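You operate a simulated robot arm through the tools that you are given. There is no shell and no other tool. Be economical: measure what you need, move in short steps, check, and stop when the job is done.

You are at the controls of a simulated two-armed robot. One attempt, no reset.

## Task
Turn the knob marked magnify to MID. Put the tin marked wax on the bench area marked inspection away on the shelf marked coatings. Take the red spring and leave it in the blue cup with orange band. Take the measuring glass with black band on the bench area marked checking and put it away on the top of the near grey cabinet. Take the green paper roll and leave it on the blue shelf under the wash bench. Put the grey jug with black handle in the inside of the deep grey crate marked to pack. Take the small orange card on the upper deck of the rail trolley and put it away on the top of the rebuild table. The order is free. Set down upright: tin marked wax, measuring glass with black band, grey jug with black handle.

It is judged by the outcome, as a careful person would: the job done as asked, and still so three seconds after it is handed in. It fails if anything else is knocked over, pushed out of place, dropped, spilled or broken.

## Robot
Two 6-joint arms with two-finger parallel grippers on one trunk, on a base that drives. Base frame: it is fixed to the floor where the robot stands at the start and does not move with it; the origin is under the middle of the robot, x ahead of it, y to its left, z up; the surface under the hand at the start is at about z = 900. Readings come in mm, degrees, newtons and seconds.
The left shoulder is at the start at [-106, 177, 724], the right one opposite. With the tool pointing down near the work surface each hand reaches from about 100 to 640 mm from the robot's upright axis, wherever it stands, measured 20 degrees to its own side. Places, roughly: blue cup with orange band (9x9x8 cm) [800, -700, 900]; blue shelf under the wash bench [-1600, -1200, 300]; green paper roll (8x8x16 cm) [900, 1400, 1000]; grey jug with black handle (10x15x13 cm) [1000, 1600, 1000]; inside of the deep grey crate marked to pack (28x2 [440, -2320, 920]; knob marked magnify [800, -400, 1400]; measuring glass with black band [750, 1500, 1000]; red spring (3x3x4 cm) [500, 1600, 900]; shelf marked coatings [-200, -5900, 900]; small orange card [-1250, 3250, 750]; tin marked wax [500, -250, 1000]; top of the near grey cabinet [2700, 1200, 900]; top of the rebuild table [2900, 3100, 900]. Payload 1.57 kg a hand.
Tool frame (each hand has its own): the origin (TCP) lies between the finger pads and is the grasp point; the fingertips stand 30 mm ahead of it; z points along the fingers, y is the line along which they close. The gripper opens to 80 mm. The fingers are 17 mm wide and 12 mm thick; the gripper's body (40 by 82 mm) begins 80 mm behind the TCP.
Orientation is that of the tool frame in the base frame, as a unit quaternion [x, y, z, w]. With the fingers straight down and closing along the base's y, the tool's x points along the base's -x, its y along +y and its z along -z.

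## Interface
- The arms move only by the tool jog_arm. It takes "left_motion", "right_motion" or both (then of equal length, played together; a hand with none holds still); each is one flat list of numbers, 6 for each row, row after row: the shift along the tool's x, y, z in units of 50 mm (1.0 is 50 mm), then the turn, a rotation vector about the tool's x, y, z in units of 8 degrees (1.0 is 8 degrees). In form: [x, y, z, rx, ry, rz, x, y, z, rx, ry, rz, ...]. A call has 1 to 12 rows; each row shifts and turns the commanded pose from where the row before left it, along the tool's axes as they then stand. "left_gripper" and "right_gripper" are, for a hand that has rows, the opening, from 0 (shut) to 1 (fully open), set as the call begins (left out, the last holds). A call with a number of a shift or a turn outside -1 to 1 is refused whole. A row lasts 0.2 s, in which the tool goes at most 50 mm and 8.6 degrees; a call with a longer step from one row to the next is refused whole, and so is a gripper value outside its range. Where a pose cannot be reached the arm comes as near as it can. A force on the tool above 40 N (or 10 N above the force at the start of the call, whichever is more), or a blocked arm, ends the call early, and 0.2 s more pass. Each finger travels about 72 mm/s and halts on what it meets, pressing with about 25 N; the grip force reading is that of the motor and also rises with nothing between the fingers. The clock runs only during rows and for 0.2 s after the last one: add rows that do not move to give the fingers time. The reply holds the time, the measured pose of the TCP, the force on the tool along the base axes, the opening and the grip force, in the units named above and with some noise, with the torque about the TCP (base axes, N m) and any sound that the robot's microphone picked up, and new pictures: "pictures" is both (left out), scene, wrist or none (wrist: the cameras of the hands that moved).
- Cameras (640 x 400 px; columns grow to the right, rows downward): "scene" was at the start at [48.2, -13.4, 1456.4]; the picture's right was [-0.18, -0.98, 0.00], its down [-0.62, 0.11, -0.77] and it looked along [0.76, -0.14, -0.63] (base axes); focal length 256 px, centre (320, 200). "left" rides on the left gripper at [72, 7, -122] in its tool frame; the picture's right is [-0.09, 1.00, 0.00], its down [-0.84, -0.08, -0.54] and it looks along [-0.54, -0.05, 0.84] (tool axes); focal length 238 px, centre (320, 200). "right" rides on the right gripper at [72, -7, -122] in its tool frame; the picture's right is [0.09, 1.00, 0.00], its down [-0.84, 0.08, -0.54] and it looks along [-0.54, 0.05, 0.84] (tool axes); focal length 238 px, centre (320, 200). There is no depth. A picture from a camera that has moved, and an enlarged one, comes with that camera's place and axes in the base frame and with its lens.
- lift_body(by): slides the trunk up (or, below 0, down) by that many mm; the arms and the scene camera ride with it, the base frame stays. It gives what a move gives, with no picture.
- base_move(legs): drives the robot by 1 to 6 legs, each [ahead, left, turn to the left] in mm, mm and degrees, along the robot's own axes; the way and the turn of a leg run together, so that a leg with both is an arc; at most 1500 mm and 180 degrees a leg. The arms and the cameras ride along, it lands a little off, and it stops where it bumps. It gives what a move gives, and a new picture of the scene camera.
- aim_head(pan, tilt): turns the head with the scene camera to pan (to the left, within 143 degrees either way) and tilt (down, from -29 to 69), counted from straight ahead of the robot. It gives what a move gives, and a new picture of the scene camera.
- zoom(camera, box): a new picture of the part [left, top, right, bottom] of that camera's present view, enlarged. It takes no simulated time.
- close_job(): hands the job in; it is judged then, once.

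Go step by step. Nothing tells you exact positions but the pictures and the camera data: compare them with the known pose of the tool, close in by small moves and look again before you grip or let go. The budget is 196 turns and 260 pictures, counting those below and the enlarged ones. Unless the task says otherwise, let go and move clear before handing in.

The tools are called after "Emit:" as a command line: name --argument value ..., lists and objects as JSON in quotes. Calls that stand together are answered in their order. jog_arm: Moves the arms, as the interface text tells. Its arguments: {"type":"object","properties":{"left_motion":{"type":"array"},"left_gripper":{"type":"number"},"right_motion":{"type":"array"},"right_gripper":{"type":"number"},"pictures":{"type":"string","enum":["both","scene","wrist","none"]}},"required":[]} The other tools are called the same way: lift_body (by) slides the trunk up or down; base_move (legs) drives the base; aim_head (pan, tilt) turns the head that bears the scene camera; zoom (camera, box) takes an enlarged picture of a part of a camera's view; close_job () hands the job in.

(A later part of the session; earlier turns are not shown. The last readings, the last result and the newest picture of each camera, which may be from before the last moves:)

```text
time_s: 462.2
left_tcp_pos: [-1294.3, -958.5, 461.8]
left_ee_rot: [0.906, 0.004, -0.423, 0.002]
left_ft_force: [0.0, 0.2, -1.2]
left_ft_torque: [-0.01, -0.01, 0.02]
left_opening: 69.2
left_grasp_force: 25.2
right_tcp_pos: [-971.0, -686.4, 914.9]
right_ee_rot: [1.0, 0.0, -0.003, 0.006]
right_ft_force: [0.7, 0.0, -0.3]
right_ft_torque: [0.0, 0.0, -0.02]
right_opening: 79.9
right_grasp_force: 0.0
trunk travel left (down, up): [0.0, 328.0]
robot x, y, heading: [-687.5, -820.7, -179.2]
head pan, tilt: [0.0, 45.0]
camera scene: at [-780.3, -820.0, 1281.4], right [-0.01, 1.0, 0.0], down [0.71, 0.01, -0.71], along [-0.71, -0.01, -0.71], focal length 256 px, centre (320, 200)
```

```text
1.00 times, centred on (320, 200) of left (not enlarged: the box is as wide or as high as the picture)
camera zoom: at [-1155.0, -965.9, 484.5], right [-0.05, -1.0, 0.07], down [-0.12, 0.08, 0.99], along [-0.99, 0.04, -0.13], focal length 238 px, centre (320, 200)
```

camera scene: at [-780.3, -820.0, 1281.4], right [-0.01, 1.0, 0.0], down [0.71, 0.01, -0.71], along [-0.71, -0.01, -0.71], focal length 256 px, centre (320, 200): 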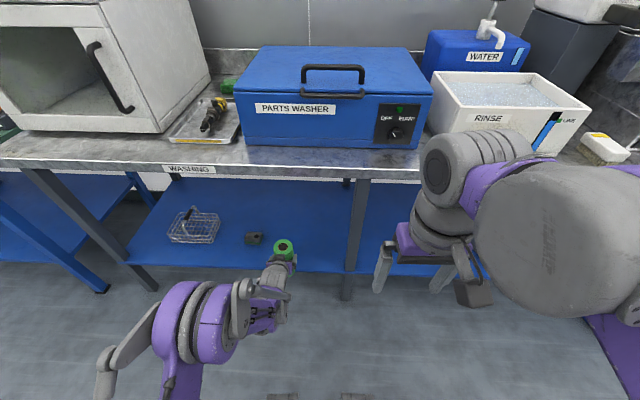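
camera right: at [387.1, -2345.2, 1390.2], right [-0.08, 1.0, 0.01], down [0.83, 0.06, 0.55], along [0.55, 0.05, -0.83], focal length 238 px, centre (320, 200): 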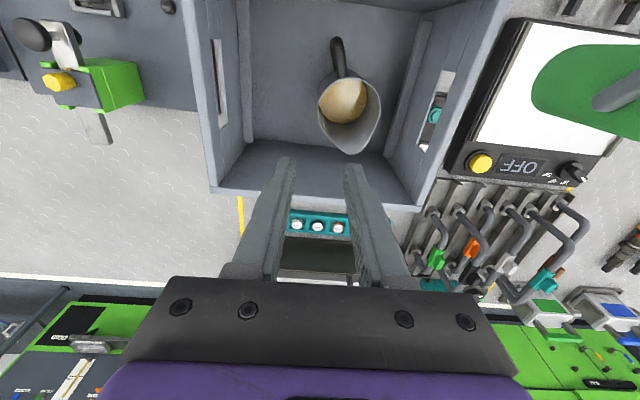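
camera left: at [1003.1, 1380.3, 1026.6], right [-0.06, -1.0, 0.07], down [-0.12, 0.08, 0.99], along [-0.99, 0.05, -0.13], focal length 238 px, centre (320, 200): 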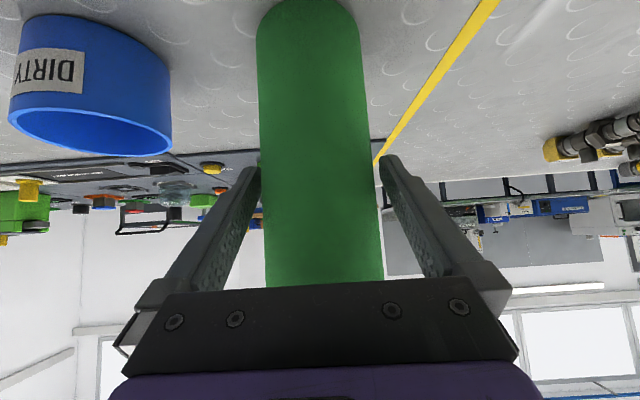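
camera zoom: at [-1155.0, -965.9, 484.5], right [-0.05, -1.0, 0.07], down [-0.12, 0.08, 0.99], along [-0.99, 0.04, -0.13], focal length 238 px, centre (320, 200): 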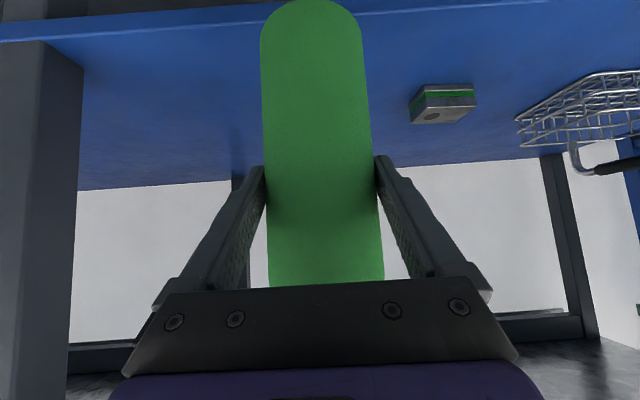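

Clear view: shelf front at x≈-1346. Driving in 130 mm more, then lowering gently.

Emit:
base_move --legs '[[130, 0, 0]]'

Emit:
jog_arm --left_motion '[0.35, 0, 0.29, 0, 0, 0, 0.22, 0, 0.18, 0, 0, 0, 0.05, 0, 0.04, 0, 0, 0, 0.05, 0, 0.04, 0, 0, 0, 0.05, 0, 0.04, 0, 0, 0]' --pictures "both"

```text
time_s: 463.4
left_tcp_pos: [-1418.4, -959.9, 461.3]
left_ee_rot: [0.906, 0.003, -0.423, 0.002]
left_ft_force: [0.0, -0.3, -0.7]
left_ft_torque: [0.0, -0.05, -0.01]
left_opening: 68.7
left_grasp_force: 25.0
right_tcp_pos: [-1095.8, -688.7, 913.7]
right_ee_rot: [1.0, -0.001, -0.002, 0.006]
right_ft_force: [0.8, -0.5, 0.3]
right_ft_torque: [0.02, 0.0, -0.01]
right_opening: 80.1
right_grasp_force: 0.0
trunk travel left (down, up): [0.0, 328.0]
robot x, y, heading: [-813.6, -824.5, -179.4]
head pan, tilt: [0.0, 45.0]
camera scene: at [-905.1, -821.3, 1281.4], right [-0.01, 1.0, 0.0], down [0.71, 0.01, -0.71], along [-0.71, -0.01, -0.71], focal length 256 px, centre (320, 200)
```

scene: 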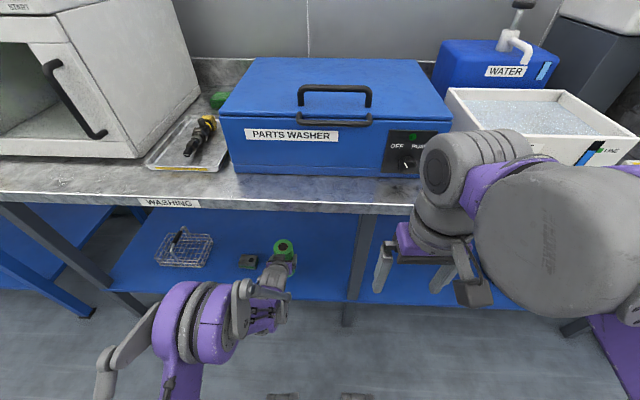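

```text
time_s: 464.6
left_tcp_pos: [-1418.6, -962.0, 413.6]
left_ee_rot: [0.906, 0.004, -0.423, 0.002]
left_ft_force: [0.2, -0.4, -1.3]
left_ft_torque: [-0.02, -0.01, 0.01]
left_opening: 69.2
left_grasp_force: 25.0
right_tcp_pos: [-1095.4, -687.4, 914.4]
right_ee_rot: [1.0, -0.001, -0.003, 0.006]
right_ft_force: [0.5, 0.1, 0.0]
right_ft_torque: [0.01, 0.02, 0.01]
right_opening: 79.9
right_grasp_force: 0.1
trunk travel left (down, up): [0.0, 328.0]
robot x, y, heading: [-813.5, -820.0, -179.2]
head pan, tilt: [0.0, 45.0]
camera scene: at [-904.5, -821.2, 1281.4], right [-0.01, 1.0, 0.0], down [0.71, 0.01, -0.71], along [-0.71, -0.01, -0.71], focal length 256 px, centre (320, 200)
camera left: at [-1279.8, -967.5, 436.7], right [-0.05, -1.0, 0.07], down [-0.12, 0.08, 0.99], along [-0.99, 0.04, -0.13], focal length 238 px, centre (320, 200)
```

scene: 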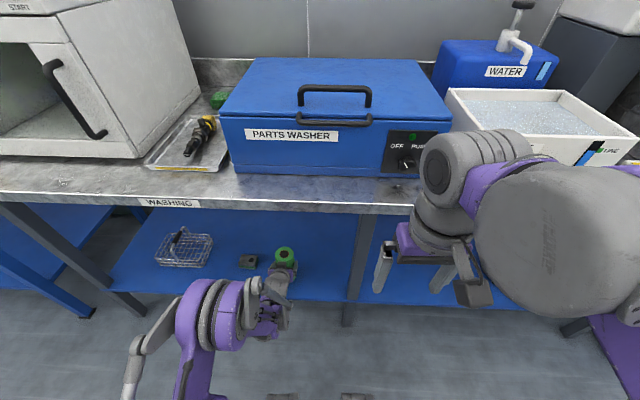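
left: 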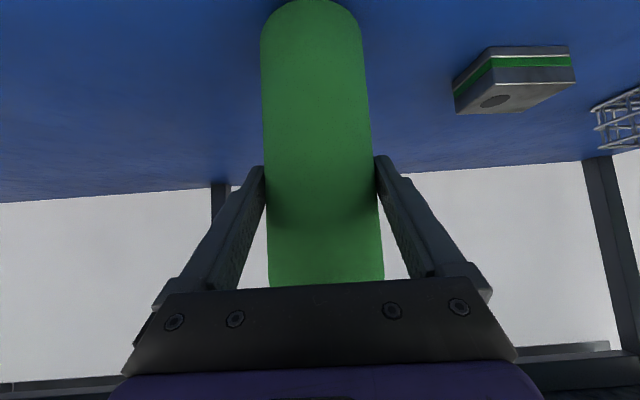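

Emit:
jog_arm --left_motion '[0.045, 0, 0.038, 0, 0, 0, 0.045, 0, 0.038, 0, 0, 0, 0.045, 0, 0.038, 0, 0, 0, 0.045, 0, 0.038, 0, 0, 0, 0.045, 0, 0.038, 0, 0, 0]' --pictures "none"

```text
time_s: 465.8
left_tcp_pos: [-1416.7, -961.9, 402.7]
left_ee_rot: [0.905, 0.003, -0.425, 0.002]
left_ft_force: [-2.1, -1.7, 24.7]
left_ft_torque: [0.1, 0.38, -0.19]
left_opening: 69.1
left_grasp_force: 25.2
right_tcp_pos: [-1092.4, -687.5, 915.2]
right_ee_rot: [1.0, -0.001, -0.004, 0.006]
right_ft_force: [0.8, -0.8, -0.5]
right_ft_torque: [0.02, -0.01, -0.04]
right_opening: 79.9
right_grasp_force: 0.2
trunk travel left (down, up): [0.0, 328.0]
robot x, y, heading: [-813.9, -825.3, -179.8]
head pan, tilt: [0.0, 45.0]
```

Contact with the shelf. Easing up slightly, releasing, and checking.

Emit:
jog_arm --left_motion '[-0.03, 0, -0.026, 0, 0, 0, 0, 0, 0, 0, 0, 0]' --pictures "none"

Emit:
jog_arm --left_motion '[0, 0, 0, 0, 0, 0, 0, 0, 0, 0, 0, 0, 0, 0, 0, 0, 0, 0]' --left_gripper 1 --pictures "wrist"

```text
time_s: 466.4
left_tcp_pos: [-1416.4, -962.0, 403.4]
left_ee_rot: [0.906, 0.004, -0.423, 0.003]
left_ft_force: [-1.7, -4.3, 16.1]
left_ft_torque: [0.03, 0.62, 0.1]
left_opening: 69.0
left_grasp_force: 25.2
right_tcp_pos: [-1094.7, -688.6, 915.7]
right_ee_rot: [1.0, 0.0, -0.005, 0.006]
right_ft_force: [-0.2, -0.4, -0.1]
right_ft_torque: [0.0, 0.02, 0.03]
right_opening: 80.2
right_grasp_force: 0.0
trunk travel left (down, up): [0.0, 328.0]
robot x, y, heading: [-811.7, -824.3, -179.2]
head pan, tilt: [0.0, 45.0]
```

```text
time_s: 467.2
left_tcp_pos: [-1417.8, -961.2, 401.5]
left_ee_rot: [0.906, 0.004, -0.423, 0.002]
left_ft_force: [-0.8, -0.2, 0.5]
left_ft_torque: [0.0, 0.02, 0.01]
left_opening: 80.0
left_grasp_force: 0.0
right_tcp_pos: [-1095.2, -689.2, 915.3]
right_ee_rot: [1.0, -0.001, -0.003, 0.007]
right_ft_force: [-0.1, -0.8, 0.0]
right_ft_torque: [0.03, -0.02, 0.01]
right_opening: 79.9
right_grasp_force: 0.1
trunk travel left (down, up): [0.0, 328.0]
robot x, y, heading: [-810.0, -823.3, -179.5]
head pan, tilt: [0.0, 45.0]
camera left: at [-1278.6, -967.0, 424.5], right [-0.05, -1.0, 0.07], down [-0.12, 0.08, 0.99], along [-0.99, 0.04, -0.13], focal length 238 px, centre (320, 200)
```

left: 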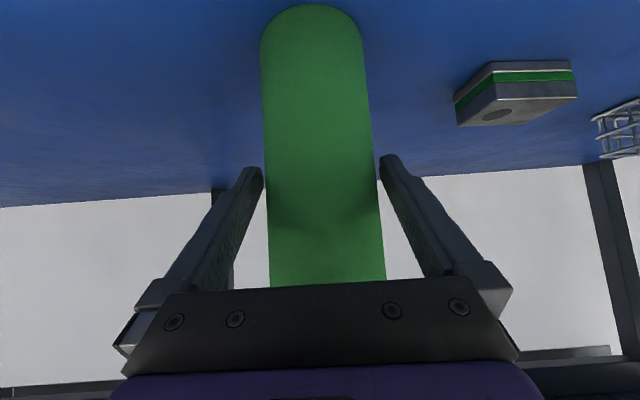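

Standing. Withdrawing along the finger axis.

Emit:
jog_arm --left_motion '[0, 0, -0.5, 0, 0, 0, 0, 0, -0.7, 0, 0, 0, 0, 0, -0.9, 0, 0, 0, 0, 0, -0.9, 0, 0, 0]' --pictures "wrist"

```text
time_s: 468.2
left_tcp_pos: [-1299.6, -958.4, 500.6]
left_ee_rot: [0.906, 0.004, -0.423, 0.002]
left_ft_force: [-0.6, 0.6, 0.1]
left_ft_torque: [-0.01, 0.0, -0.03]
left_opening: 80.1
left_grasp_force: 0.1
right_tcp_pos: [-1095.1, -686.8, 915.7]
right_ee_rot: [1.0, -0.001, -0.004, 0.007]
right_ft_force: [1.3, -0.8, -0.2]
right_ft_torque: [0.0, -0.03, 0.03]
right_opening: 80.1
right_grasp_force: 0.1
trunk travel left (down, up): [0.0, 328.0]
robot x, y, heading: [-816.3, -825.2, -179.7]
head pan, tilt: [0.0, 45.0]
camera left: at [-1160.5, -965.0, 523.3], right [-0.05, -1.0, 0.07], down [-0.12, 0.08, 0.99], along [-0.99, 0.04, -0.13], focal length 238 px, centre (320, 200)
```

left: 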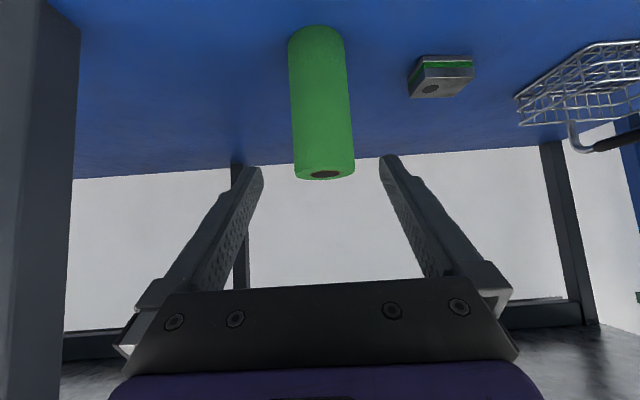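

Roll done. Backing out, raising the trunk and tucking the left arm before driving to the trolley.

Emit:
base_move --legs '[[-400, 0, -0.4]]'

Emit:
lift_body --by 164

Emit:
jog_arm --left_motion '[0, 0, 0, 0, 0.893, 0, 0, 0, 0, 0, 0.893, 0, 0, 0, 0, 0, 0.893, 0, 0, 0, 0, 0, 0.893, 0, 0, 0, 0, 0, 0.893, 0, 0, 0, 0, 0, 0.893, 0, 0, 0, 0, 0, 0.893, 0, 0, 0, -1, 0, 0, 0, 0.4, 0, -0.9, 0, 0, 0, 0.4, 0, -0.9, 0, 0, 0, 0.6, 0, -0.8, 0, 0, 0, 0.6, 0, -0.8, 0, 0, 0]' --pictures "none"

```text
time_s: 470.7
left_tcp_pos: [-905.3, -950.5, 500.1]
left_ee_rot: [0.906, -0.002, -0.423, -0.001]
left_ft_force: [0.7, 1.0, 0.2]
left_ft_torque: [-0.04, 0.03, -0.02]
left_opening: 80.1
left_grasp_force: 0.0
right_tcp_pos: [-698.1, -682.3, 914.0]
right_ee_rot: [1.0, -0.008, -0.004, 0.006]
right_ft_force: [0.0, -0.3, 0.0]
right_ft_torque: [0.02, 0.03, -0.01]
right_opening: 79.9
right_grasp_force: 0.1
trunk travel left (down, up): [0.0, 328.0]
robot x, y, heading: [-420.3, -822.3, 180.0]
head pan, tilt: [0.0, 45.0]
camera scene: at [-508.0, -818.9, 1281.5], right [0.0, 1.0, 0.0], down [0.71, 0.0, -0.71], along [-0.71, 0.0, -0.71], focal length 256 px, centre (320, 200)
```

scene: 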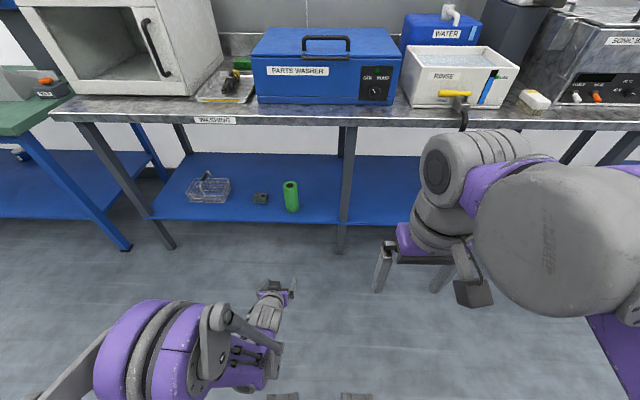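

```text
time_s: 472.6
left_tcp_pos: [-905.7, -950.7, 663.1]
left_ee_rot: [0.906, -0.002, -0.423, 0.0]
left_ft_force: [-0.4, -0.6, 0.2]
left_ft_torque: [-0.01, 0.02, 0.0]
left_opening: 80.0
left_grasp_force: 0.1
right_tcp_pos: [-696.7, -681.4, 1079.0]
right_ee_rot: [1.0, -0.008, -0.003, 0.006]
right_ft_force: [1.0, 0.0, -0.3]
right_ft_torque: [0.01, 0.01, 0.01]
right_opening: 79.7
right_grasp_force: 0.1
trunk travel left (down, up): [-164.0, 164.0]
robot x, y, heading: [-418.0, -820.6, 180.0]
head pan, tilt: [0.0, 45.0]
```

```text
time_s: 475.2
left_tcp_pos: [-802.9, -951.7, 886.5]
left_ee_rot: [1.0, -0.002, -0.001, 0.001]
left_ft_force: [-0.3, 0.0, 0.0]
left_ft_torque: [-0.02, 0.02, 0.02]
left_opening: 80.1
left_grasp_force: 0.0
right_tcp_pos: [-696.2, -682.4, 1079.7]
right_ee_rot: [1.0, -0.008, -0.003, 0.006]
right_ft_force: [-1.0, 0.1, 0.8]
right_ft_torque: [0.02, 0.01, 0.02]
right_opening: 80.0
right_grasp_force: 0.1
trunk travel left (down, up): [-164.0, 164.0]
robot x, y, heading: [-417.1, -821.8, 179.7]
head pan, tilt: [0.0, 45.0]
```

Emit:
jog_arm --left_motion '[0.5, 0, -0.85, 0, 0, 0, 0.5, 0, -0.85, 0, 0, 0, 0.5, 0, -0.85, 0, 0, 0, 0.5, 0, -0.85, 0, 0, 0]' --pictures "none"

Emit:
base_move --legs '[[0, -1500, 0], [0, -1500, 0], [0, -950, 0]]'

Emit:
aim_head --pan 0 --tilt 35

```text
time_s: 476.2
left_tcp_pos: [-701.3, -951.3, 1055.8]
left_ee_rot: [1.0, -0.003, -0.001, 0.0]
left_ft_force: [-0.5, -0.5, 0.3]
left_ft_torque: [-0.01, 0.01, 0.0]
left_opening: 80.0
left_grasp_force: 0.0
right_tcp_pos: [-696.7, -682.1, 1078.2]
right_ee_rot: [1.0, -0.008, -0.004, 0.007]
right_ft_force: [-0.1, 0.3, -0.1]
right_ft_torque: [0.05, 0.04, -0.02]
right_opening: 80.1
right_grasp_force: 0.0
trunk travel left (down, up): [-164.0, 164.0]
robot x, y, heading: [-416.9, -822.2, 179.8]
head pan, tilt: [0.0, 45.0]
```

```text
time_s: 510.8
left_tcp_pos: [-695.9, 3012.4, 1053.8]
left_ee_rot: [1.0, 0.013, 0.0, 0.001]
left_ft_force: [0.0, 0.5, -0.4]
left_ft_torque: [-0.02, 0.0, 0.02]
left_opening: 80.0
left_grasp_force: 0.0
right_tcp_pos: [-699.1, 3280.0, 1078.5]
right_ee_rot: [1.0, 0.006, -0.004, 0.006]
right_ft_force: [0.1, 0.1, 0.0]
right_ft_torque: [0.0, 0.01, -0.02]
right_opening: 80.1
right_grasp_force: 0.1
trunk travel left (down, up): [-164.0, 164.0]
robot x, y, heading: [-415.9, 3149.5, -178.6]
head pan, tilt: [0.0, 45.0]
camera scene: at [-461.9, 3150.7, 1448.1], right [-0.03, 1.0, 0.0], down [0.71, 0.02, -0.71], along [-0.71, -0.02, -0.71], focal length 256 px, centre (320, 200)
```

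scene: 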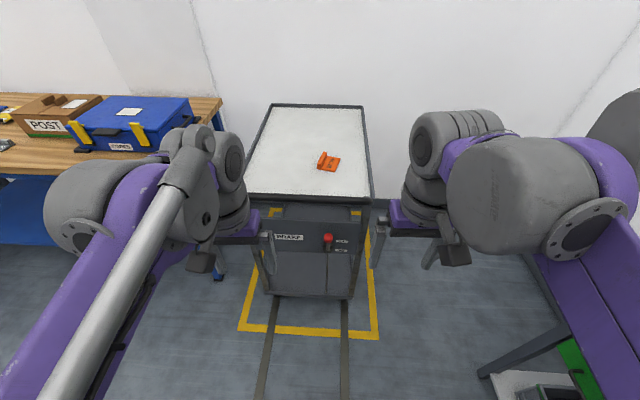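

```text
time_s: 511.5
left_tcp_pos: [-696.1, 3012.7, 1054.4]
left_ee_rot: [1.0, 0.012, 0.0, 0.001]
left_ft_force: [0.7, -0.4, 0.4]
left_ft_torque: [-0.01, -0.01, 0.0]
left_opening: 80.1
left_grasp_force: 0.1
right_tcp_pos: [-699.3, 3279.4, 1078.8]
right_ee_rot: [1.0, 0.007, -0.004, 0.006]
right_ft_force: [0.2, -0.1, 0.7]
right_ft_torque: [0.01, 0.02, 0.03]
right_opening: 80.1
right_grasp_force: 0.1
trunk travel left (down, up): [-164.0, 164.0]
robot x, y, heading: [-415.6, 3148.9, -178.6]
head pan, tilt: [0.0, 35.0]
camera scene: at [-468.6, 3150.5, 1462.9], right [-0.03, 1.0, 0.0], down [0.57, 0.01, -0.82], along [-0.82, -0.02, -0.57], focal length 256 px, centre (320, 200)
```

scene: 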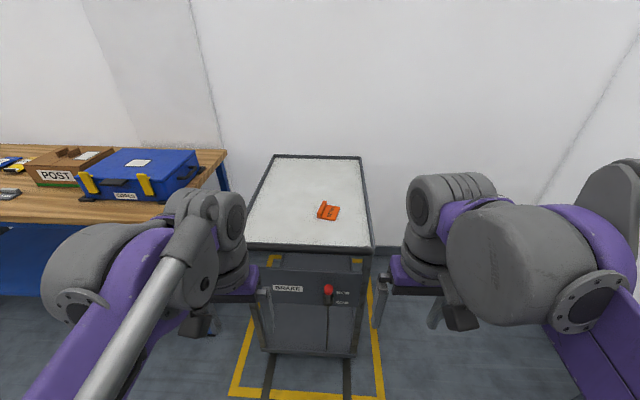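

The rail trolley with the small orange card is right ahead. Enlarging the card.

Emit:
zoom --camera "scene" --box '[230, 140, 400, 340]'

Emit:
zoom --camera "scene" --box '[300, 190, 360, 230]'

```text
2.00 times, centred on (315, 240) of scene
camera zoom: at [-468.6, 3150.5, 1462.9], right [-0.03, 1.0, 0.0], down [0.57, 0.01, -0.82], along [-0.82, -0.02, -0.57], focal length 511 px, centre (330, 120)
```

zoom: 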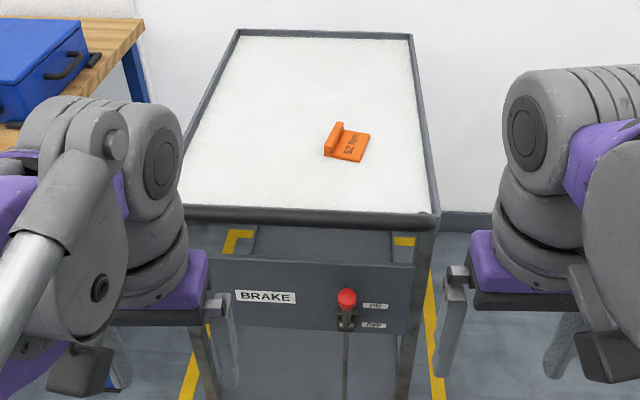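

```text
10.00 times, centred on (330, 210) of scene
camera zoom: at [-468.6, 3150.5, 1462.9], right [-0.03, 1.0, 0.0], down [0.57, 0.01, -0.82], along [-0.82, -0.02, -0.57], focal length 2555 px, centre (220, 100)
```

zoom: 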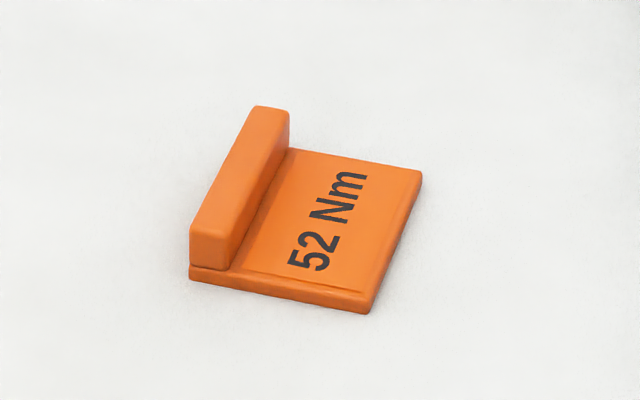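

The card has a raised rib to grip, turned ~17°. Using the left hand: positioning the robot.

Emit:
base_move --legs '[[0, -130, -1.4], [420, 0, 0]]'

Emit:
jog_arm --left_motion '[-1, 0, 0, 0, 0, 0.7, -1, 0, 0, 0, 0, 0.7, -1, 0, 0, 0, 0, 0.7, -1, 0, 0, 0, 0, 0, -0.5, 0, 0.8, 0, 0, 0, 0, 0, 1, 0, 0, 0, 0, 0, 0.5, 0, 0, 0]' --left_gripper 0.7 --pictures "both"

```text
time_s: 515.5
left_tcp_pos: [-1123.1, 3151.4, 1053.4]
left_ee_rot: [1.0, -0.004, 0.0, 0.0]
left_ft_force: [0.7, -0.1, -0.4]
left_ft_torque: [0.03, -0.01, 0.01]
left_opening: 80.0
left_grasp_force: 0.0
right_tcp_pos: [-1118.4, 3420.4, 1077.9]
right_ee_rot: [1.0, -0.01, -0.003, 0.006]
right_ft_force: [0.1, -0.1, 0.3]
right_ft_torque: [-0.01, 0.0, 0.02]
right_opening: 80.1
right_grasp_force: 0.0
trunk travel left (down, up): [-164.0, 164.0]
robot x, y, heading: [-838.7, 3283.1, 179.6]
head pan, tilt: [0.0, 35.0]
camera scene: at [-892.2, 3282.7, 1462.9], right [0.01, 1.0, 0.0], down [0.57, -0.01, -0.82], along [-0.82, 0.01, -0.57], focal length 256 px, centre (320, 200)
```

scene: 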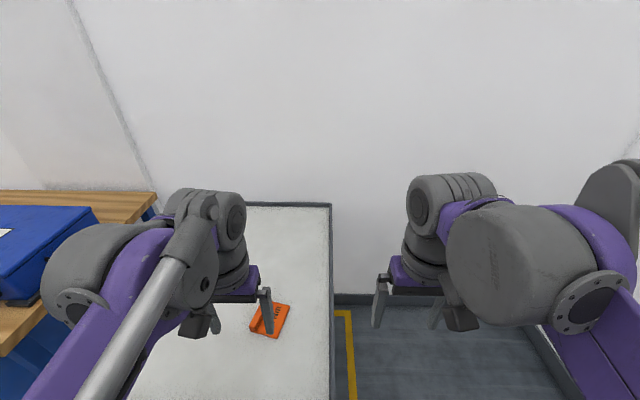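

```text
time_s: 517.1
left_tcp_pos: [-1347.4, 3189.8, 938.3]
left_ee_rot: [0.989, -0.151, -0.001, 0.001]
left_ft_force: [0.5, 0.7, -0.4]
left_ft_torque: [0.02, 0.02, 0.02]
left_opening: 55.9
left_grasp_force: 0.0
right_tcp_pos: [-1117.5, 3420.3, 1078.6]
right_ee_rot: [1.0, -0.01, -0.004, 0.006]
right_ft_force: [-1.0, -0.5, 0.7]
right_ft_torque: [0.03, 0.0, -0.01]
right_opening: 80.1
right_grasp_force: 0.0
trunk travel left (down, up): [-164.0, 164.0]
robot x, y, heading: [-838.4, 3278.9, 179.2]
head pan, tilt: [0.0, 35.0]
camera scene: at [-891.9, 3282.7, 1462.9], right [0.01, 1.0, 0.0], down [0.57, -0.01, -0.82], along [-0.82, 0.01, -0.57], focal length 256 px, centre (320, 200)
camera left: at [-1280.8, 3161.2, 1059.7], right [-0.38, -0.92, 0.0], down [-0.78, 0.32, 0.54], along [-0.5, 0.21, -0.84], focal length 238 px, centre (320, 200)
```

scene: 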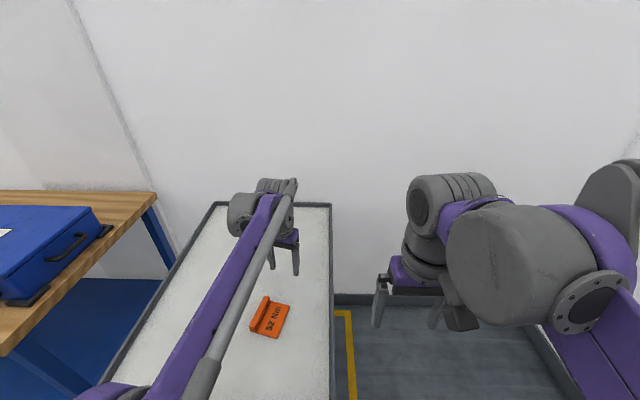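
left: 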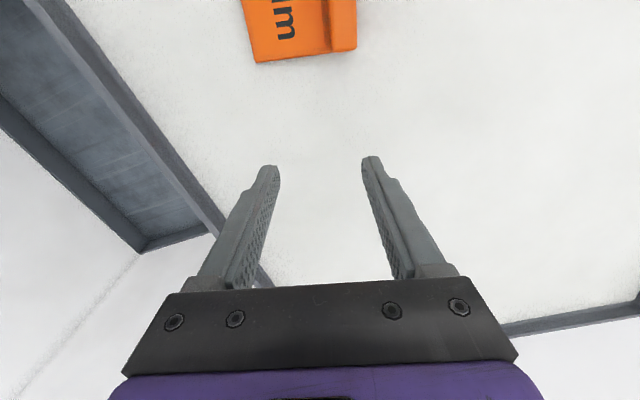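

The deck is actually at z≈862 and the card's rib around [-1252,3140]. Moving back above it.

Emit:
jog_arm --left_motion '[0, 0, -0.6, 0, 0, 0, 0.95, 0.15, 0, 0, 0, 0, 0.95, 0.24, 0, 0, 0, 0, 0, 0, 0, 0, 0, 0]' --left_gripper 0.7 --pictures "wrist"

```text
time_s: 518.1
left_tcp_pos: [-1255.8, 3145.5, 970.6]
left_ee_rot: [0.989, -0.15, 0.0, 0.0]
left_ft_force: [0.5, -0.7, -0.1]
left_ft_torque: [0.0, -0.01, -0.01]
left_opening: 55.6
left_grasp_force: 0.2
right_tcp_pos: [-1117.4, 3419.7, 1079.6]
right_ee_rot: [1.0, -0.009, -0.003, 0.007]
right_ft_force: [0.9, -0.6, -0.7]
right_ft_torque: [0.0, -0.01, -0.04]
right_opening: 79.9
right_grasp_force: 0.2
trunk travel left (down, up): [-164.0, 164.0]
robot x, y, heading: [-840.0, 3281.6, 179.3]
head pan, tilt: [0.0, 35.0]
camera left: at [-1189.8, 3117.4, 1092.2], right [-0.38, -0.92, 0.0], down [-0.78, 0.32, 0.54], along [-0.5, 0.21, -0.84], focal length 238 px, centre (320, 200)
```

left: 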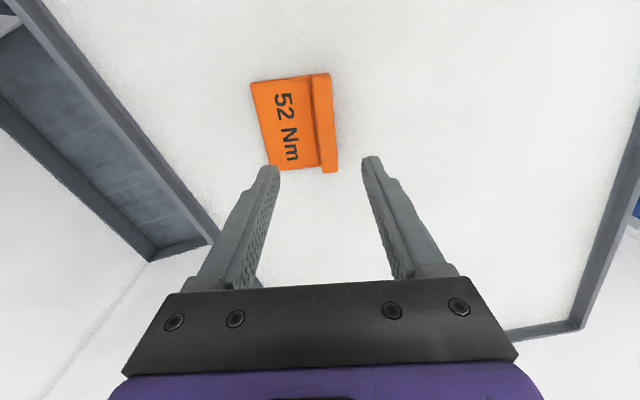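

Rib well aligned. Centring (14, 5 mm) and descending most of the way.

Emit:
jog_arm --left_motion '[0.28, 0.11, 0.3, 0, 0, 0, 0, 0, 0.75, 0, 0, 0, 0, 0, 0, 0, 0, 0]' --left_gripper 0.55 --pictures "wrist"

```text
time_s: 518.9
left_tcp_pos: [-1246.3, 3134.4, 918.5]
left_ee_rot: [0.989, -0.15, 0.0, 0.001]
left_ft_force: [0.6, 0.4, 0.4]
left_ft_torque: [-0.02, 0.02, 0.04]
left_opening: 43.7
left_grasp_force: 0.0
right_tcp_pos: [-1116.4, 3420.4, 1079.4]
right_ee_rot: [1.0, -0.01, -0.003, 0.006]
right_ft_force: [-0.5, -0.1, 0.1]
right_ft_torque: [0.03, 0.0, 0.04]
right_opening: 79.9
right_grasp_force: 0.1
trunk travel left (down, up): [-164.0, 164.0]
robot x, y, heading: [-841.5, 3279.7, 179.5]
head pan, tilt: [0.0, 35.0]
camera left: at [-1180.6, 3105.6, 1039.7], right [-0.38, -0.92, 0.0], down [-0.78, 0.32, 0.54], along [-0.5, 0.21, -0.84], focal length 238 px, centre (320, 200)
```

left: 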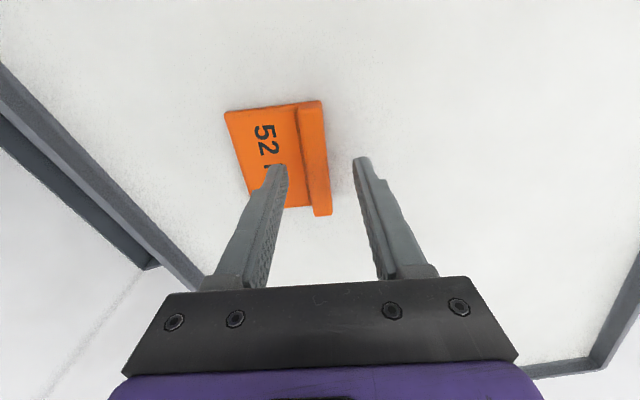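

Emit:
jog_arm --left_motion '[0.16, -0.05, 0.15, 0, 0, 0, 0, 0, 0.06, 0, 0, 0, 0, 0, 0.06, 0, 0, 0, 0, 0, 0, 0, 0, 0]' --pictures "wrist"

```text
time_s: 519.9
left_tcp_pos: [-1237.8, 3133.6, 904.0]
left_ee_rot: [0.989, -0.151, 0.0, 0.0]
left_ft_force: [0.3, 0.3, -0.8]
left_ft_torque: [0.02, -0.01, -0.01]
left_opening: 44.0
left_grasp_force: 0.1
right_tcp_pos: [-1117.0, 3419.2, 1079.3]
right_ee_rot: [1.0, -0.01, -0.003, 0.006]
right_ft_force: [-0.1, 0.2, -0.3]
right_ft_torque: [0.0, -0.01, 0.03]
right_opening: 79.9
right_grasp_force: 0.0
trunk travel left (down, up): [-164.0, 164.0]
robot x, y, heading: [-837.0, 3281.0, 179.2]
head pan, tilt: [0.0, 35.0]
camera left: at [-1172.1, 3104.7, 1025.3], right [-0.38, -0.92, 0.0], down [-0.78, 0.32, 0.54], along [-0.5, 0.21, -0.84], focal length 238 px, centre (320, 200)
```

left: 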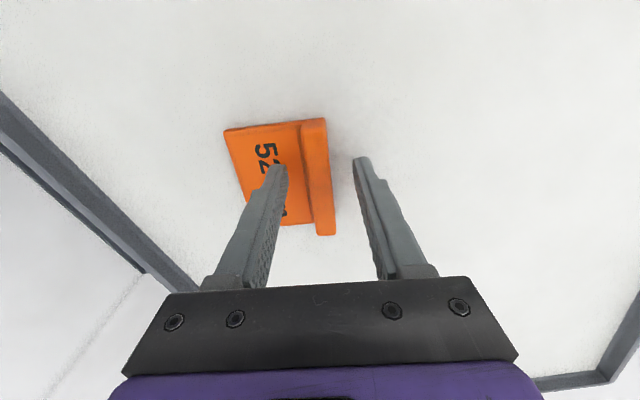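

Rib top ≈ z 891, fingertips at 874 — good overlap. Closing.

Emit:
jog_arm --left_motion '[0, 0, 0.04, 0, 0, 0, 0, 0, 0, 0, 0, 0, 0, 0, 0, 0, 0, 0, 0, 0, 0, 0, 0, 0]' --left_gripper 0 --pictures "wrist"

```text
time_s: 520.9
left_tcp_pos: [-1237.0, 3132.8, 901.9]
left_ee_rot: [0.989, -0.15, 0.0, 0.001]
left_ft_force: [-0.9, -0.5, 6.2]
left_ft_torque: [0.02, -0.04, 0.07]
left_opening: 14.7
left_grasp_force: 25.1
right_tcp_pos: [-1117.1, 3419.7, 1078.2]
right_ee_rot: [1.0, -0.011, -0.004, 0.006]
right_ft_force: [0.7, -0.8, 0.1]
right_ft_torque: [0.01, 0.01, -0.02]
right_opening: 79.9
right_grasp_force: 0.1
trunk travel left (down, up): [-164.0, 164.0]
robot x, y, heading: [-838.7, 3279.1, 179.6]
head pan, tilt: [0.0, 35.0]
camera left: at [-1172.1, 3105.1, 1022.7], right [-0.38, -0.92, 0.0], down [-0.78, 0.32, 0.54], along [-0.5, 0.21, -0.84], focal length 238 px, centre (320, 200)
```

left: 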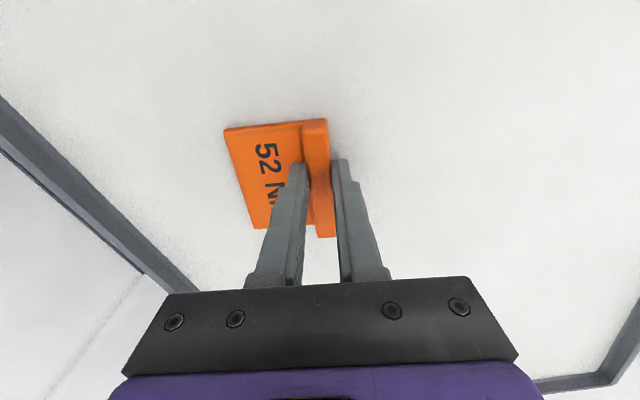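

Card gripped. Lifting and retracting, then driving to the rebuild table.

Emit:
jog_arm --left_motion '[0, 0, -0.4, 0, 0, 0, 0, 0, -0.8, 0, 0, 0, 0, 0, -1, 0, 0, 0, 0, 0, -1, 0, 0, -0.7, 0.9, 0, 0, 0, 0, -0.7, 0.9, 0, 0, 0, 0, -0.7, 0.6, 0, 0, 0, 0, 0]' --pictures "wrist"

Emit:
base_move --legs '[[-500, 0, 0], [0, 130, 0], [0, 0, 180], [1500, 0, 0], [700, 0, 0]]'

Emit:
aim_head --pan 5 --tilt 25

```text
time_s: 522.5
left_tcp_pos: [-1116.7, 3116.3, 1064.8]
left_ee_rot: [1.0, -0.004, -0.001, 0.0]
left_ft_force: [0.8, 1.5, -0.5]
left_ft_torque: [-0.02, 0.02, 0.01]
left_opening: 14.7
left_grasp_force: 24.8
right_tcp_pos: [-1117.3, 3419.9, 1079.0]
right_ee_rot: [1.0, -0.009, -0.004, 0.006]
right_ft_force: [0.2, -0.7, -0.7]
right_ft_torque: [-0.01, 0.04, 0.03]
right_opening: 80.0
right_grasp_force: 0.0
trunk travel left (down, up): [-164.0, 164.0]
robot x, y, heading: [-838.5, 3276.4, 179.5]
head pan, tilt: [0.0, 35.0]
camera left: at [-1046.6, 3108.3, 1185.5], right [-0.1, -0.99, 0.0], down [-0.84, 0.08, 0.54], along [-0.54, 0.05, -0.84], focal length 238 px, centre (320, 200)
```

left: 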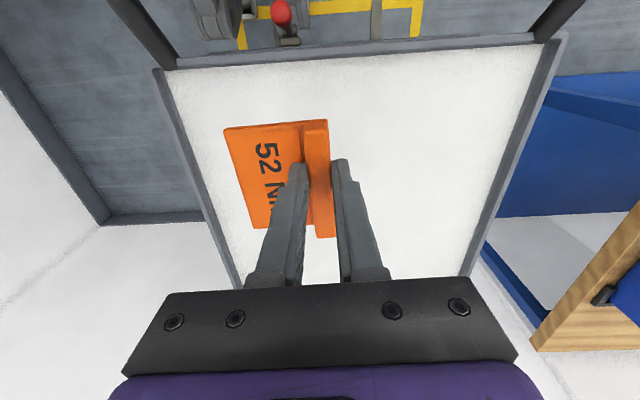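

```text
time_s: 544.4
left_tcp_pos: [2138.1, 3095.6, 1064.0]
left_ee_rot: [0.039, 0.999, -0.001, 0.001]
left_ft_force: [-0.3, 0.7, 0.3]
left_ft_torque: [0.02, 0.01, -0.01]
left_opening: 14.9
left_grasp_force: 24.6
right_tcp_pos: [2114.5, 2792.4, 1079.7]
right_ee_rot: [0.045, 0.999, 0.007, 0.003]
right_ft_force: [-0.2, 0.2, 0.3]
right_ft_torque: [0.01, 0.0, 0.0]
right_opening: 80.1
right_grasp_force: 0.0
trunk travel left (down, up): [-164.0, 164.0]
robot x, y, heading: [1843.8, 2949.5, -4.4]
head pan, tilt: [0.0, 35.0]
camera scene: at [1897.5, 2949.7, 1462.9], right [-0.08, -1.0, 0.0], down [-0.57, 0.05, -0.82], along [0.82, -0.06, -0.57], focal length 256 px, centre (320, 200)
```

scene: 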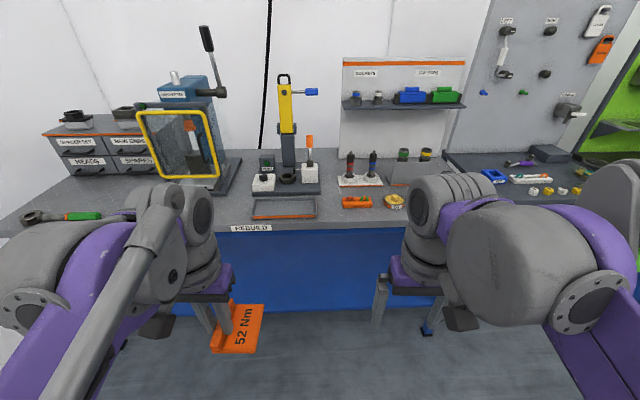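

```text
time_s: 545.1
left_tcp_pos: [2137.4, 3097.1, 1063.0]
left_ee_rot: [0.04, 0.999, 0.001, 0.0]
left_ft_force: [0.0, 0.1, -1.2]
left_ft_torque: [0.04, -0.06, -0.01]
left_opening: 14.7
left_grasp_force: 25.3
right_tcp_pos: [2114.4, 2792.1, 1079.7]
right_ee_rot: [0.046, 0.999, 0.006, 0.004]
right_ft_force: [0.1, -0.2, -0.8]
right_ft_torque: [-0.01, 0.02, -0.02]
right_opening: 80.0
right_grasp_force: 0.1
trunk travel left (down, up): [-164.0, 164.0]
robot x, y, heading: [1845.8, 2951.7, -4.2]
head pan, tilt: [5.0, 25.0]
camera scene: at [1901.5, 2957.4, 1478.7], right [0.01, -1.0, 0.0], down [-0.42, 0.0, -0.91], along [0.91, 0.01, -0.42], focal length 256 px, centre (320, 200)
```

scene: 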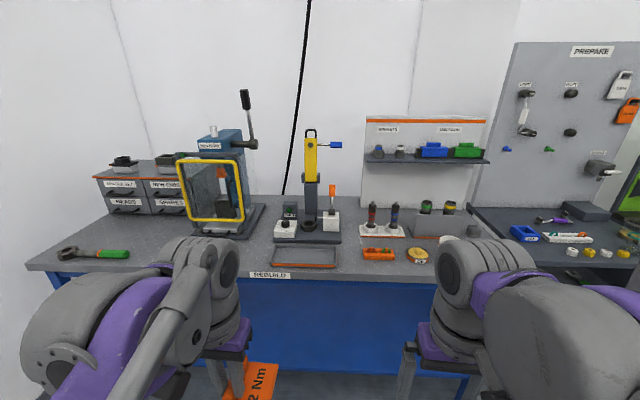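

The rebuild table front edge is ≈x=2564; there's free top between the spanner and the press. Driving up to it.

Emit:
base_move --legs '[[0, 0, 4.2], [0, 260, 0], [240, 0, 0]]'

Emit:
aim_head --pan 15 --tilt 45

```text
time_s: 549.8
left_tcp_pos: [2367.5, 3367.6, 1064.5]
left_ee_rot: [0.006, 1.0, 0.0, 0.001]
left_ft_force: [0.0, 0.6, -0.1]
left_ft_torque: [0.02, 0.02, 0.0]
left_opening: 14.8
left_grasp_force: 24.7
right_tcp_pos: [2364.9, 3063.1, 1078.2]
right_ee_rot: [0.011, 1.0, 0.006, 0.003]
right_ft_force: [-0.2, -0.4, 0.1]
right_ft_torque: [0.01, 0.03, -0.01]
right_opening: 79.9
right_grasp_force: 0.0
trunk travel left (down, up): [-164.0, 164.0]
robot x, y, heading: [2084.4, 3201.3, -0.8]
head pan, tilt: [5.0, 25.0]
camera scene: at [2141.9, 3214.6, 1478.7], right [0.08, -1.0, 0.0], down [-0.42, -0.03, -0.91], along [0.9, 0.07, -0.42], focal length 256 px, centre (320, 200)
```

scene: 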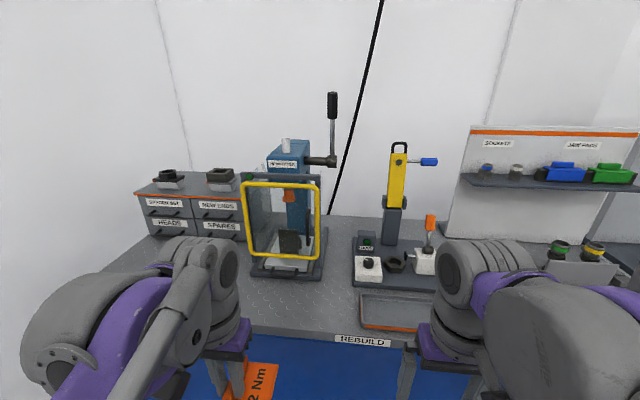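

```text
time_s: 550.6
left_tcp_pos: [2367.7, 3368.9, 1064.4]
left_ee_rot: [0.006, 1.0, 0.0, 0.0]
left_ft_force: [0.0, 0.0, -0.6]
left_ft_torque: [0.0, -0.02, 0.02]
left_opening: 15.0
left_grasp_force: 25.3
right_tcp_pos: [2364.9, 3064.4, 1078.5]
right_ee_rot: [0.011, 1.0, 0.007, 0.004]
right_ft_force: [-0.6, 0.7, 0.7]
right_ft_torque: [-0.01, -0.01, -0.01]
right_opening: 80.0
right_grasp_force: 0.0
trunk travel left (down, up): [-164.0, 164.0]
robot x, y, heading: [2085.3, 3208.2, -0.7]
head pan, tilt: [15.0, 45.0]
camera scene: at [2128.0, 3227.7, 1448.2], right [0.25, -0.97, 0.0], down [-0.68, -0.17, -0.71], along [0.69, 0.17, -0.71], focal length 256 px, centre (320, 200)
```

scene: 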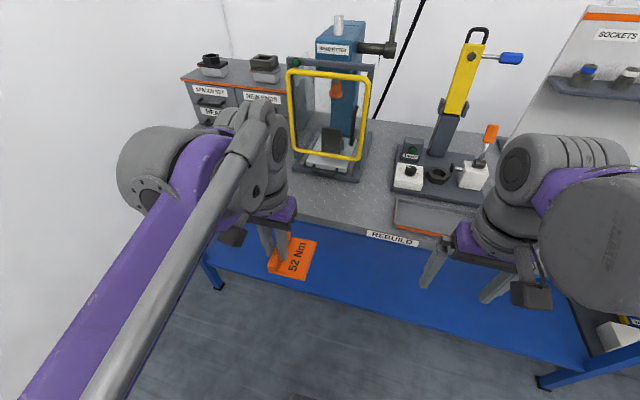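

Free area in front of the press at ≈[2650,3300]. Extending the card there at z≈980.

Emit:
jog_arm --left_motion '[0, 0, 0.85, 0, 0, 0, 0, -0.2, 0.85, 0, 0, 0, -0.95, -0.1, 0, 0, 0, 0, -0.95, -0.1, 0, 0, 0, 0, -0.95, -0.1, 0, 0, 0, 0, -0.95, -0.1, 0, 0, 0, 0, -0.95, -0.1, 0, 0, 0, 0, -0.85, -0.1, 0, 0, 0, 0, 0, 0, 0, 0, 0, 0]' --pictures "both"

```text
time_s: 552.6
left_tcp_pos: [2648.5, 3324.0, 980.7]
left_ee_rot: [0.006, 1.0, 0.0, 0.001]
left_ft_force: [0.3, -0.3, -0.6]
left_ft_torque: [0.05, -0.05, -0.03]
left_opening: 14.8
left_grasp_force: 25.3
right_tcp_pos: [2363.1, 3063.8, 1078.9]
right_ee_rot: [0.011, 1.0, 0.006, 0.004]
right_ft_force: [0.1, 0.4, -0.4]
right_ft_torque: [-0.01, -0.04, -0.01]
right_opening: 80.1
right_grasp_force: 0.0
trunk travel left (down, up): [-164.0, 164.0]
robot x, y, heading: [2084.3, 3206.9, -0.8]
head pan, tilt: [15.0, 45.0]
camera scene: at [2126.9, 3227.8, 1448.2], right [0.25, -0.97, 0.0], down [-0.68, -0.17, -0.71], along [0.69, 0.17, -0.71], focal length 256 px, centre (320, 200)
camera left: at [2574.8, 3331.0, 1102.1], right [0.1, 0.99, 0.0], down [0.84, -0.09, 0.54], along [0.54, -0.06, -0.84], focal length 238 px, centre (320, 200)
```

scene: 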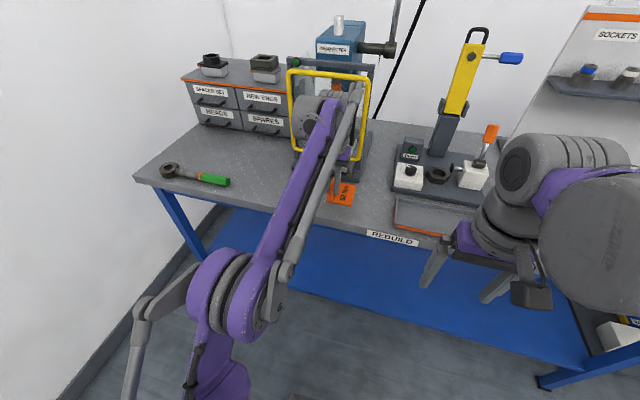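
left: 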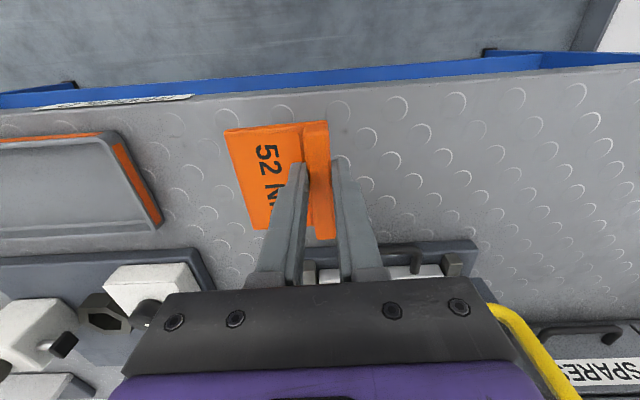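

The press guard is close to the wrist here; the clear strip further left (y≈3500–3640) is safer. Retracting, shifting the base left and extending again.

Emit:
jog_arm --left_motion '[1, 0, 0, 0, 0, 0, 1, 0, 0, 0, 0, 0, 1, 0, 0, 0, 0, 0]' --pictures "none"

Emit:
base_move --legs '[[0, 255, 0.8]]'

Emit:
jog_arm --left_motion '[-1, 0, 0, 0, 0, 0, -1, 0, 0, 0, 0, 0, -1, 0, 0, 0, 0, 0, -0.4, 0, 0, 0, 0, 0]' --pictures "both"

```text
time_s: 553.4
left_tcp_pos: [2498.5, 3328.2, 983.4]
left_ee_rot: [0.006, 1.0, 0.001, 0.001]
left_ft_force: [0.0, 0.3, -0.4]
left_ft_torque: [-0.01, 0.02, 0.0]
left_opening: 14.8
left_grasp_force: 25.3
right_tcp_pos: [2363.1, 3065.1, 1079.7]
right_ee_rot: [0.011, 1.0, 0.006, 0.003]
right_ft_force: [0.8, -0.9, -0.6]
right_ft_torque: [-0.03, -0.03, -0.05]
right_opening: 80.1
right_grasp_force: 0.1
trunk travel left (down, up): [-164.0, 164.0]
robot x, y, heading: [2087.6, 3201.2, -0.5]
head pan, tilt: [15.0, 45.0]
```

```text
time_s: 556.4
left_tcp_pos: [2499.2, 3596.6, 981.3]
left_ee_rot: [-0.002, 1.0, 0.0, 0.0]
left_ft_force: [0.3, -0.8, -0.2]
left_ft_torque: [-0.01, -0.01, -0.03]
left_opening: 14.8
left_grasp_force: 25.0
right_tcp_pos: [2367.5, 3331.9, 1079.4]
right_ee_rot: [0.004, 1.0, 0.007, 0.003]
right_ft_force: [0.3, 0.1, 1.0]
right_ft_torque: [0.0, -0.01, 0.0]
right_opening: 80.1
right_grasp_force: 0.1
trunk travel left (down, up): [-164.0, 164.0]
robot x, y, heading: [2088.1, 3470.9, 0.3]
head pan, tilt: [15.0, 45.0]
camera scene: at [2128.7, 3491.3, 1448.1], right [0.26, -0.96, 0.0], down [-0.68, -0.19, -0.71], along [0.68, 0.19, -0.71], focal length 256 px, centre (320, 200)
```

scene: 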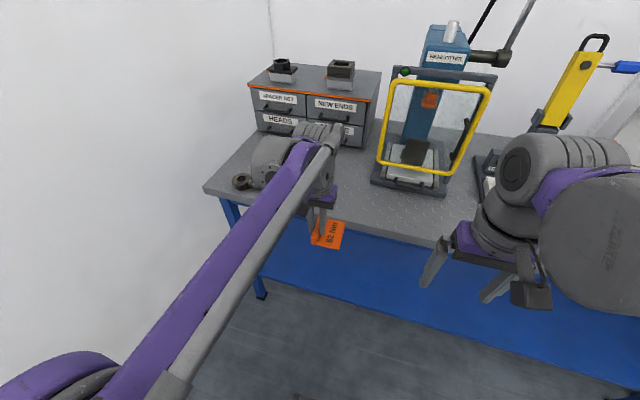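

```text
time_s: 557.4
left_tcp_pos: [2668.0, 3596.2, 980.3]
left_ee_rot: [-0.003, 1.0, 0.001, -0.001]
left_ft_force: [0.5, -1.0, -0.4]
left_ft_torque: [0.0, -0.03, -0.03]
left_opening: 14.6
left_grasp_force: 24.9
right_tcp_pos: [2367.8, 3331.0, 1078.4]
right_ee_rot: [0.002, 1.0, 0.006, 0.003]
right_ft_force: [0.6, -0.5, -0.5]
right_ft_torque: [0.03, -0.01, -0.02]
right_opening: 80.2
right_grasp_force: 0.1
trunk travel left (down, up): [-164.0, 164.0]
robot x, y, heading: [2085.3, 3467.7, 0.2]
head pan, tilt: [15.0, 45.0]
camera scene: at [2128.7, 3491.1, 1448.1], right [0.26, -0.96, 0.0], down [-0.68, -0.19, -0.71], along [0.68, 0.19, -0.71], focal length 256 px, centre (320, 200)
camera left: at [2595.2, 3601.8, 1101.8], right [0.09, 1.0, 0.0], down [0.84, -0.07, 0.54], along [0.54, -0.05, -0.84], focal length 238 px, centre (320, 200)
```

scene: 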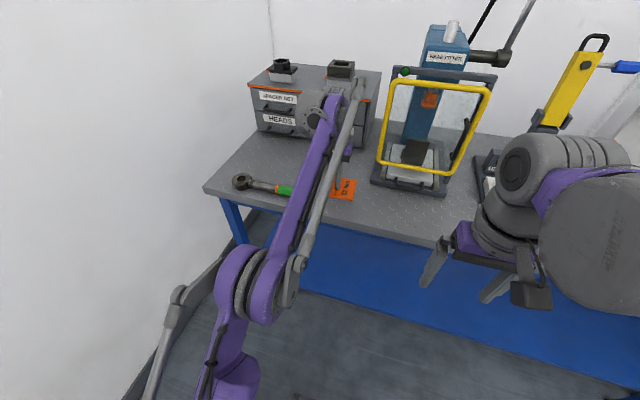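
left: 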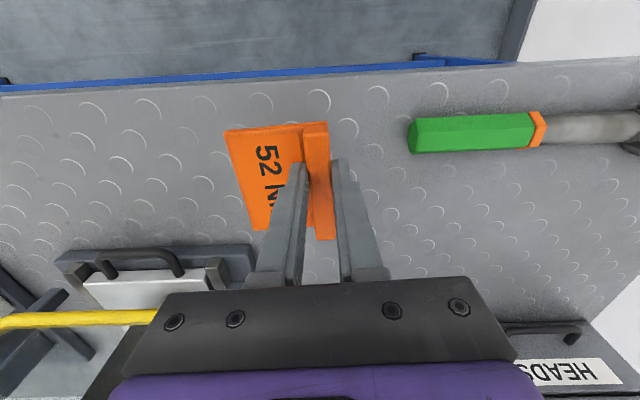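

Clear on all sides. Lowering the card gently.

Emit:
jog_arm --left_motion '[0, 0, 0.4, 0, 0, 0, 0, 0, 0.3, 0, 0, 0, 0, 0, 0.05, 0, 0, 0, 0, 0, 0.05, 0, 0, 0, 0, 0, 0.05, 0, 0, 0, 0, 0, 0.05, 0, 0, 0, 0, 0, 0.05, 0, 0, 0]' --pictures "wrist"

```text
time_s: 559.0
left_tcp_pos: [2669.1, 3598.3, 932.2]
left_ee_rot: [-0.002, 1.0, 0.001, 0.0]
left_ft_force: [-0.3, 0.4, -0.4]
left_ft_torque: [-0.03, 0.02, 0.01]
left_opening: 14.8
left_grasp_force: 24.9
right_tcp_pos: [2367.1, 3331.4, 1078.6]
right_ee_rot: [0.003, 1.0, 0.006, 0.003]
right_ft_force: [-0.6, 0.0, -0.3]
right_ft_torque: [0.04, 0.01, 0.0]
right_opening: 80.1
right_grasp_force: 0.0
trunk travel left (down, up): [-164.0, 164.0]
robot x, y, heading: [2082.5, 3469.0, 0.5]
head pan, tilt: [15.0, 45.0]
camera left: at [2596.0, 3603.5, 1054.4], right [0.09, 1.0, 0.0], down [0.84, -0.07, 0.54], along [0.54, -0.05, -0.84], focal length 238 px, centre (320, 200)
```

left: 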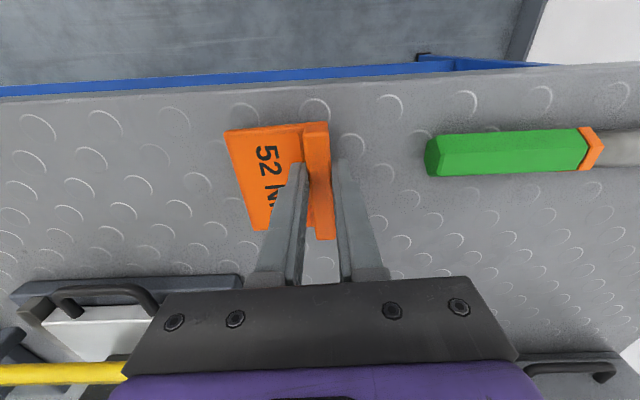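

Emit:
jog_arm --left_motion '[0, 0, 0.05, 0, 0, 0, 0, 0, 0.05, 0, 0, 0, 0, 0, 0.05, 0, 0, 0, 0, 0, 0.05, 0, 0, 0, 0, 0, 0.05, 0, 0, 0, 0, 0, 0.05, 0, 0, 0]' --pictures "none"

```text
time_s: 560.4
left_tcp_pos: [2669.9, 3597.6, 920.1]
left_ee_rot: [-0.003, 1.0, 0.001, 0.001]
left_ft_force: [3.5, 1.9, 14.5]
left_ft_torque: [-0.07, -0.26, 0.02]
left_opening: 14.8
left_grasp_force: 24.7
right_tcp_pos: [2367.4, 3332.0, 1078.9]
right_ee_rot: [0.002, 1.0, 0.005, 0.004]
right_ft_force: [0.2, 1.1, 0.0]
right_ft_torque: [0.01, 0.03, 0.0]
right_opening: 80.0
right_grasp_force: 0.0
trunk travel left (down, up): [-164.0, 164.0]
robot x, y, heading: [2086.0, 3465.4, 0.2]
head pan, tilt: [15.0, 45.0]
```

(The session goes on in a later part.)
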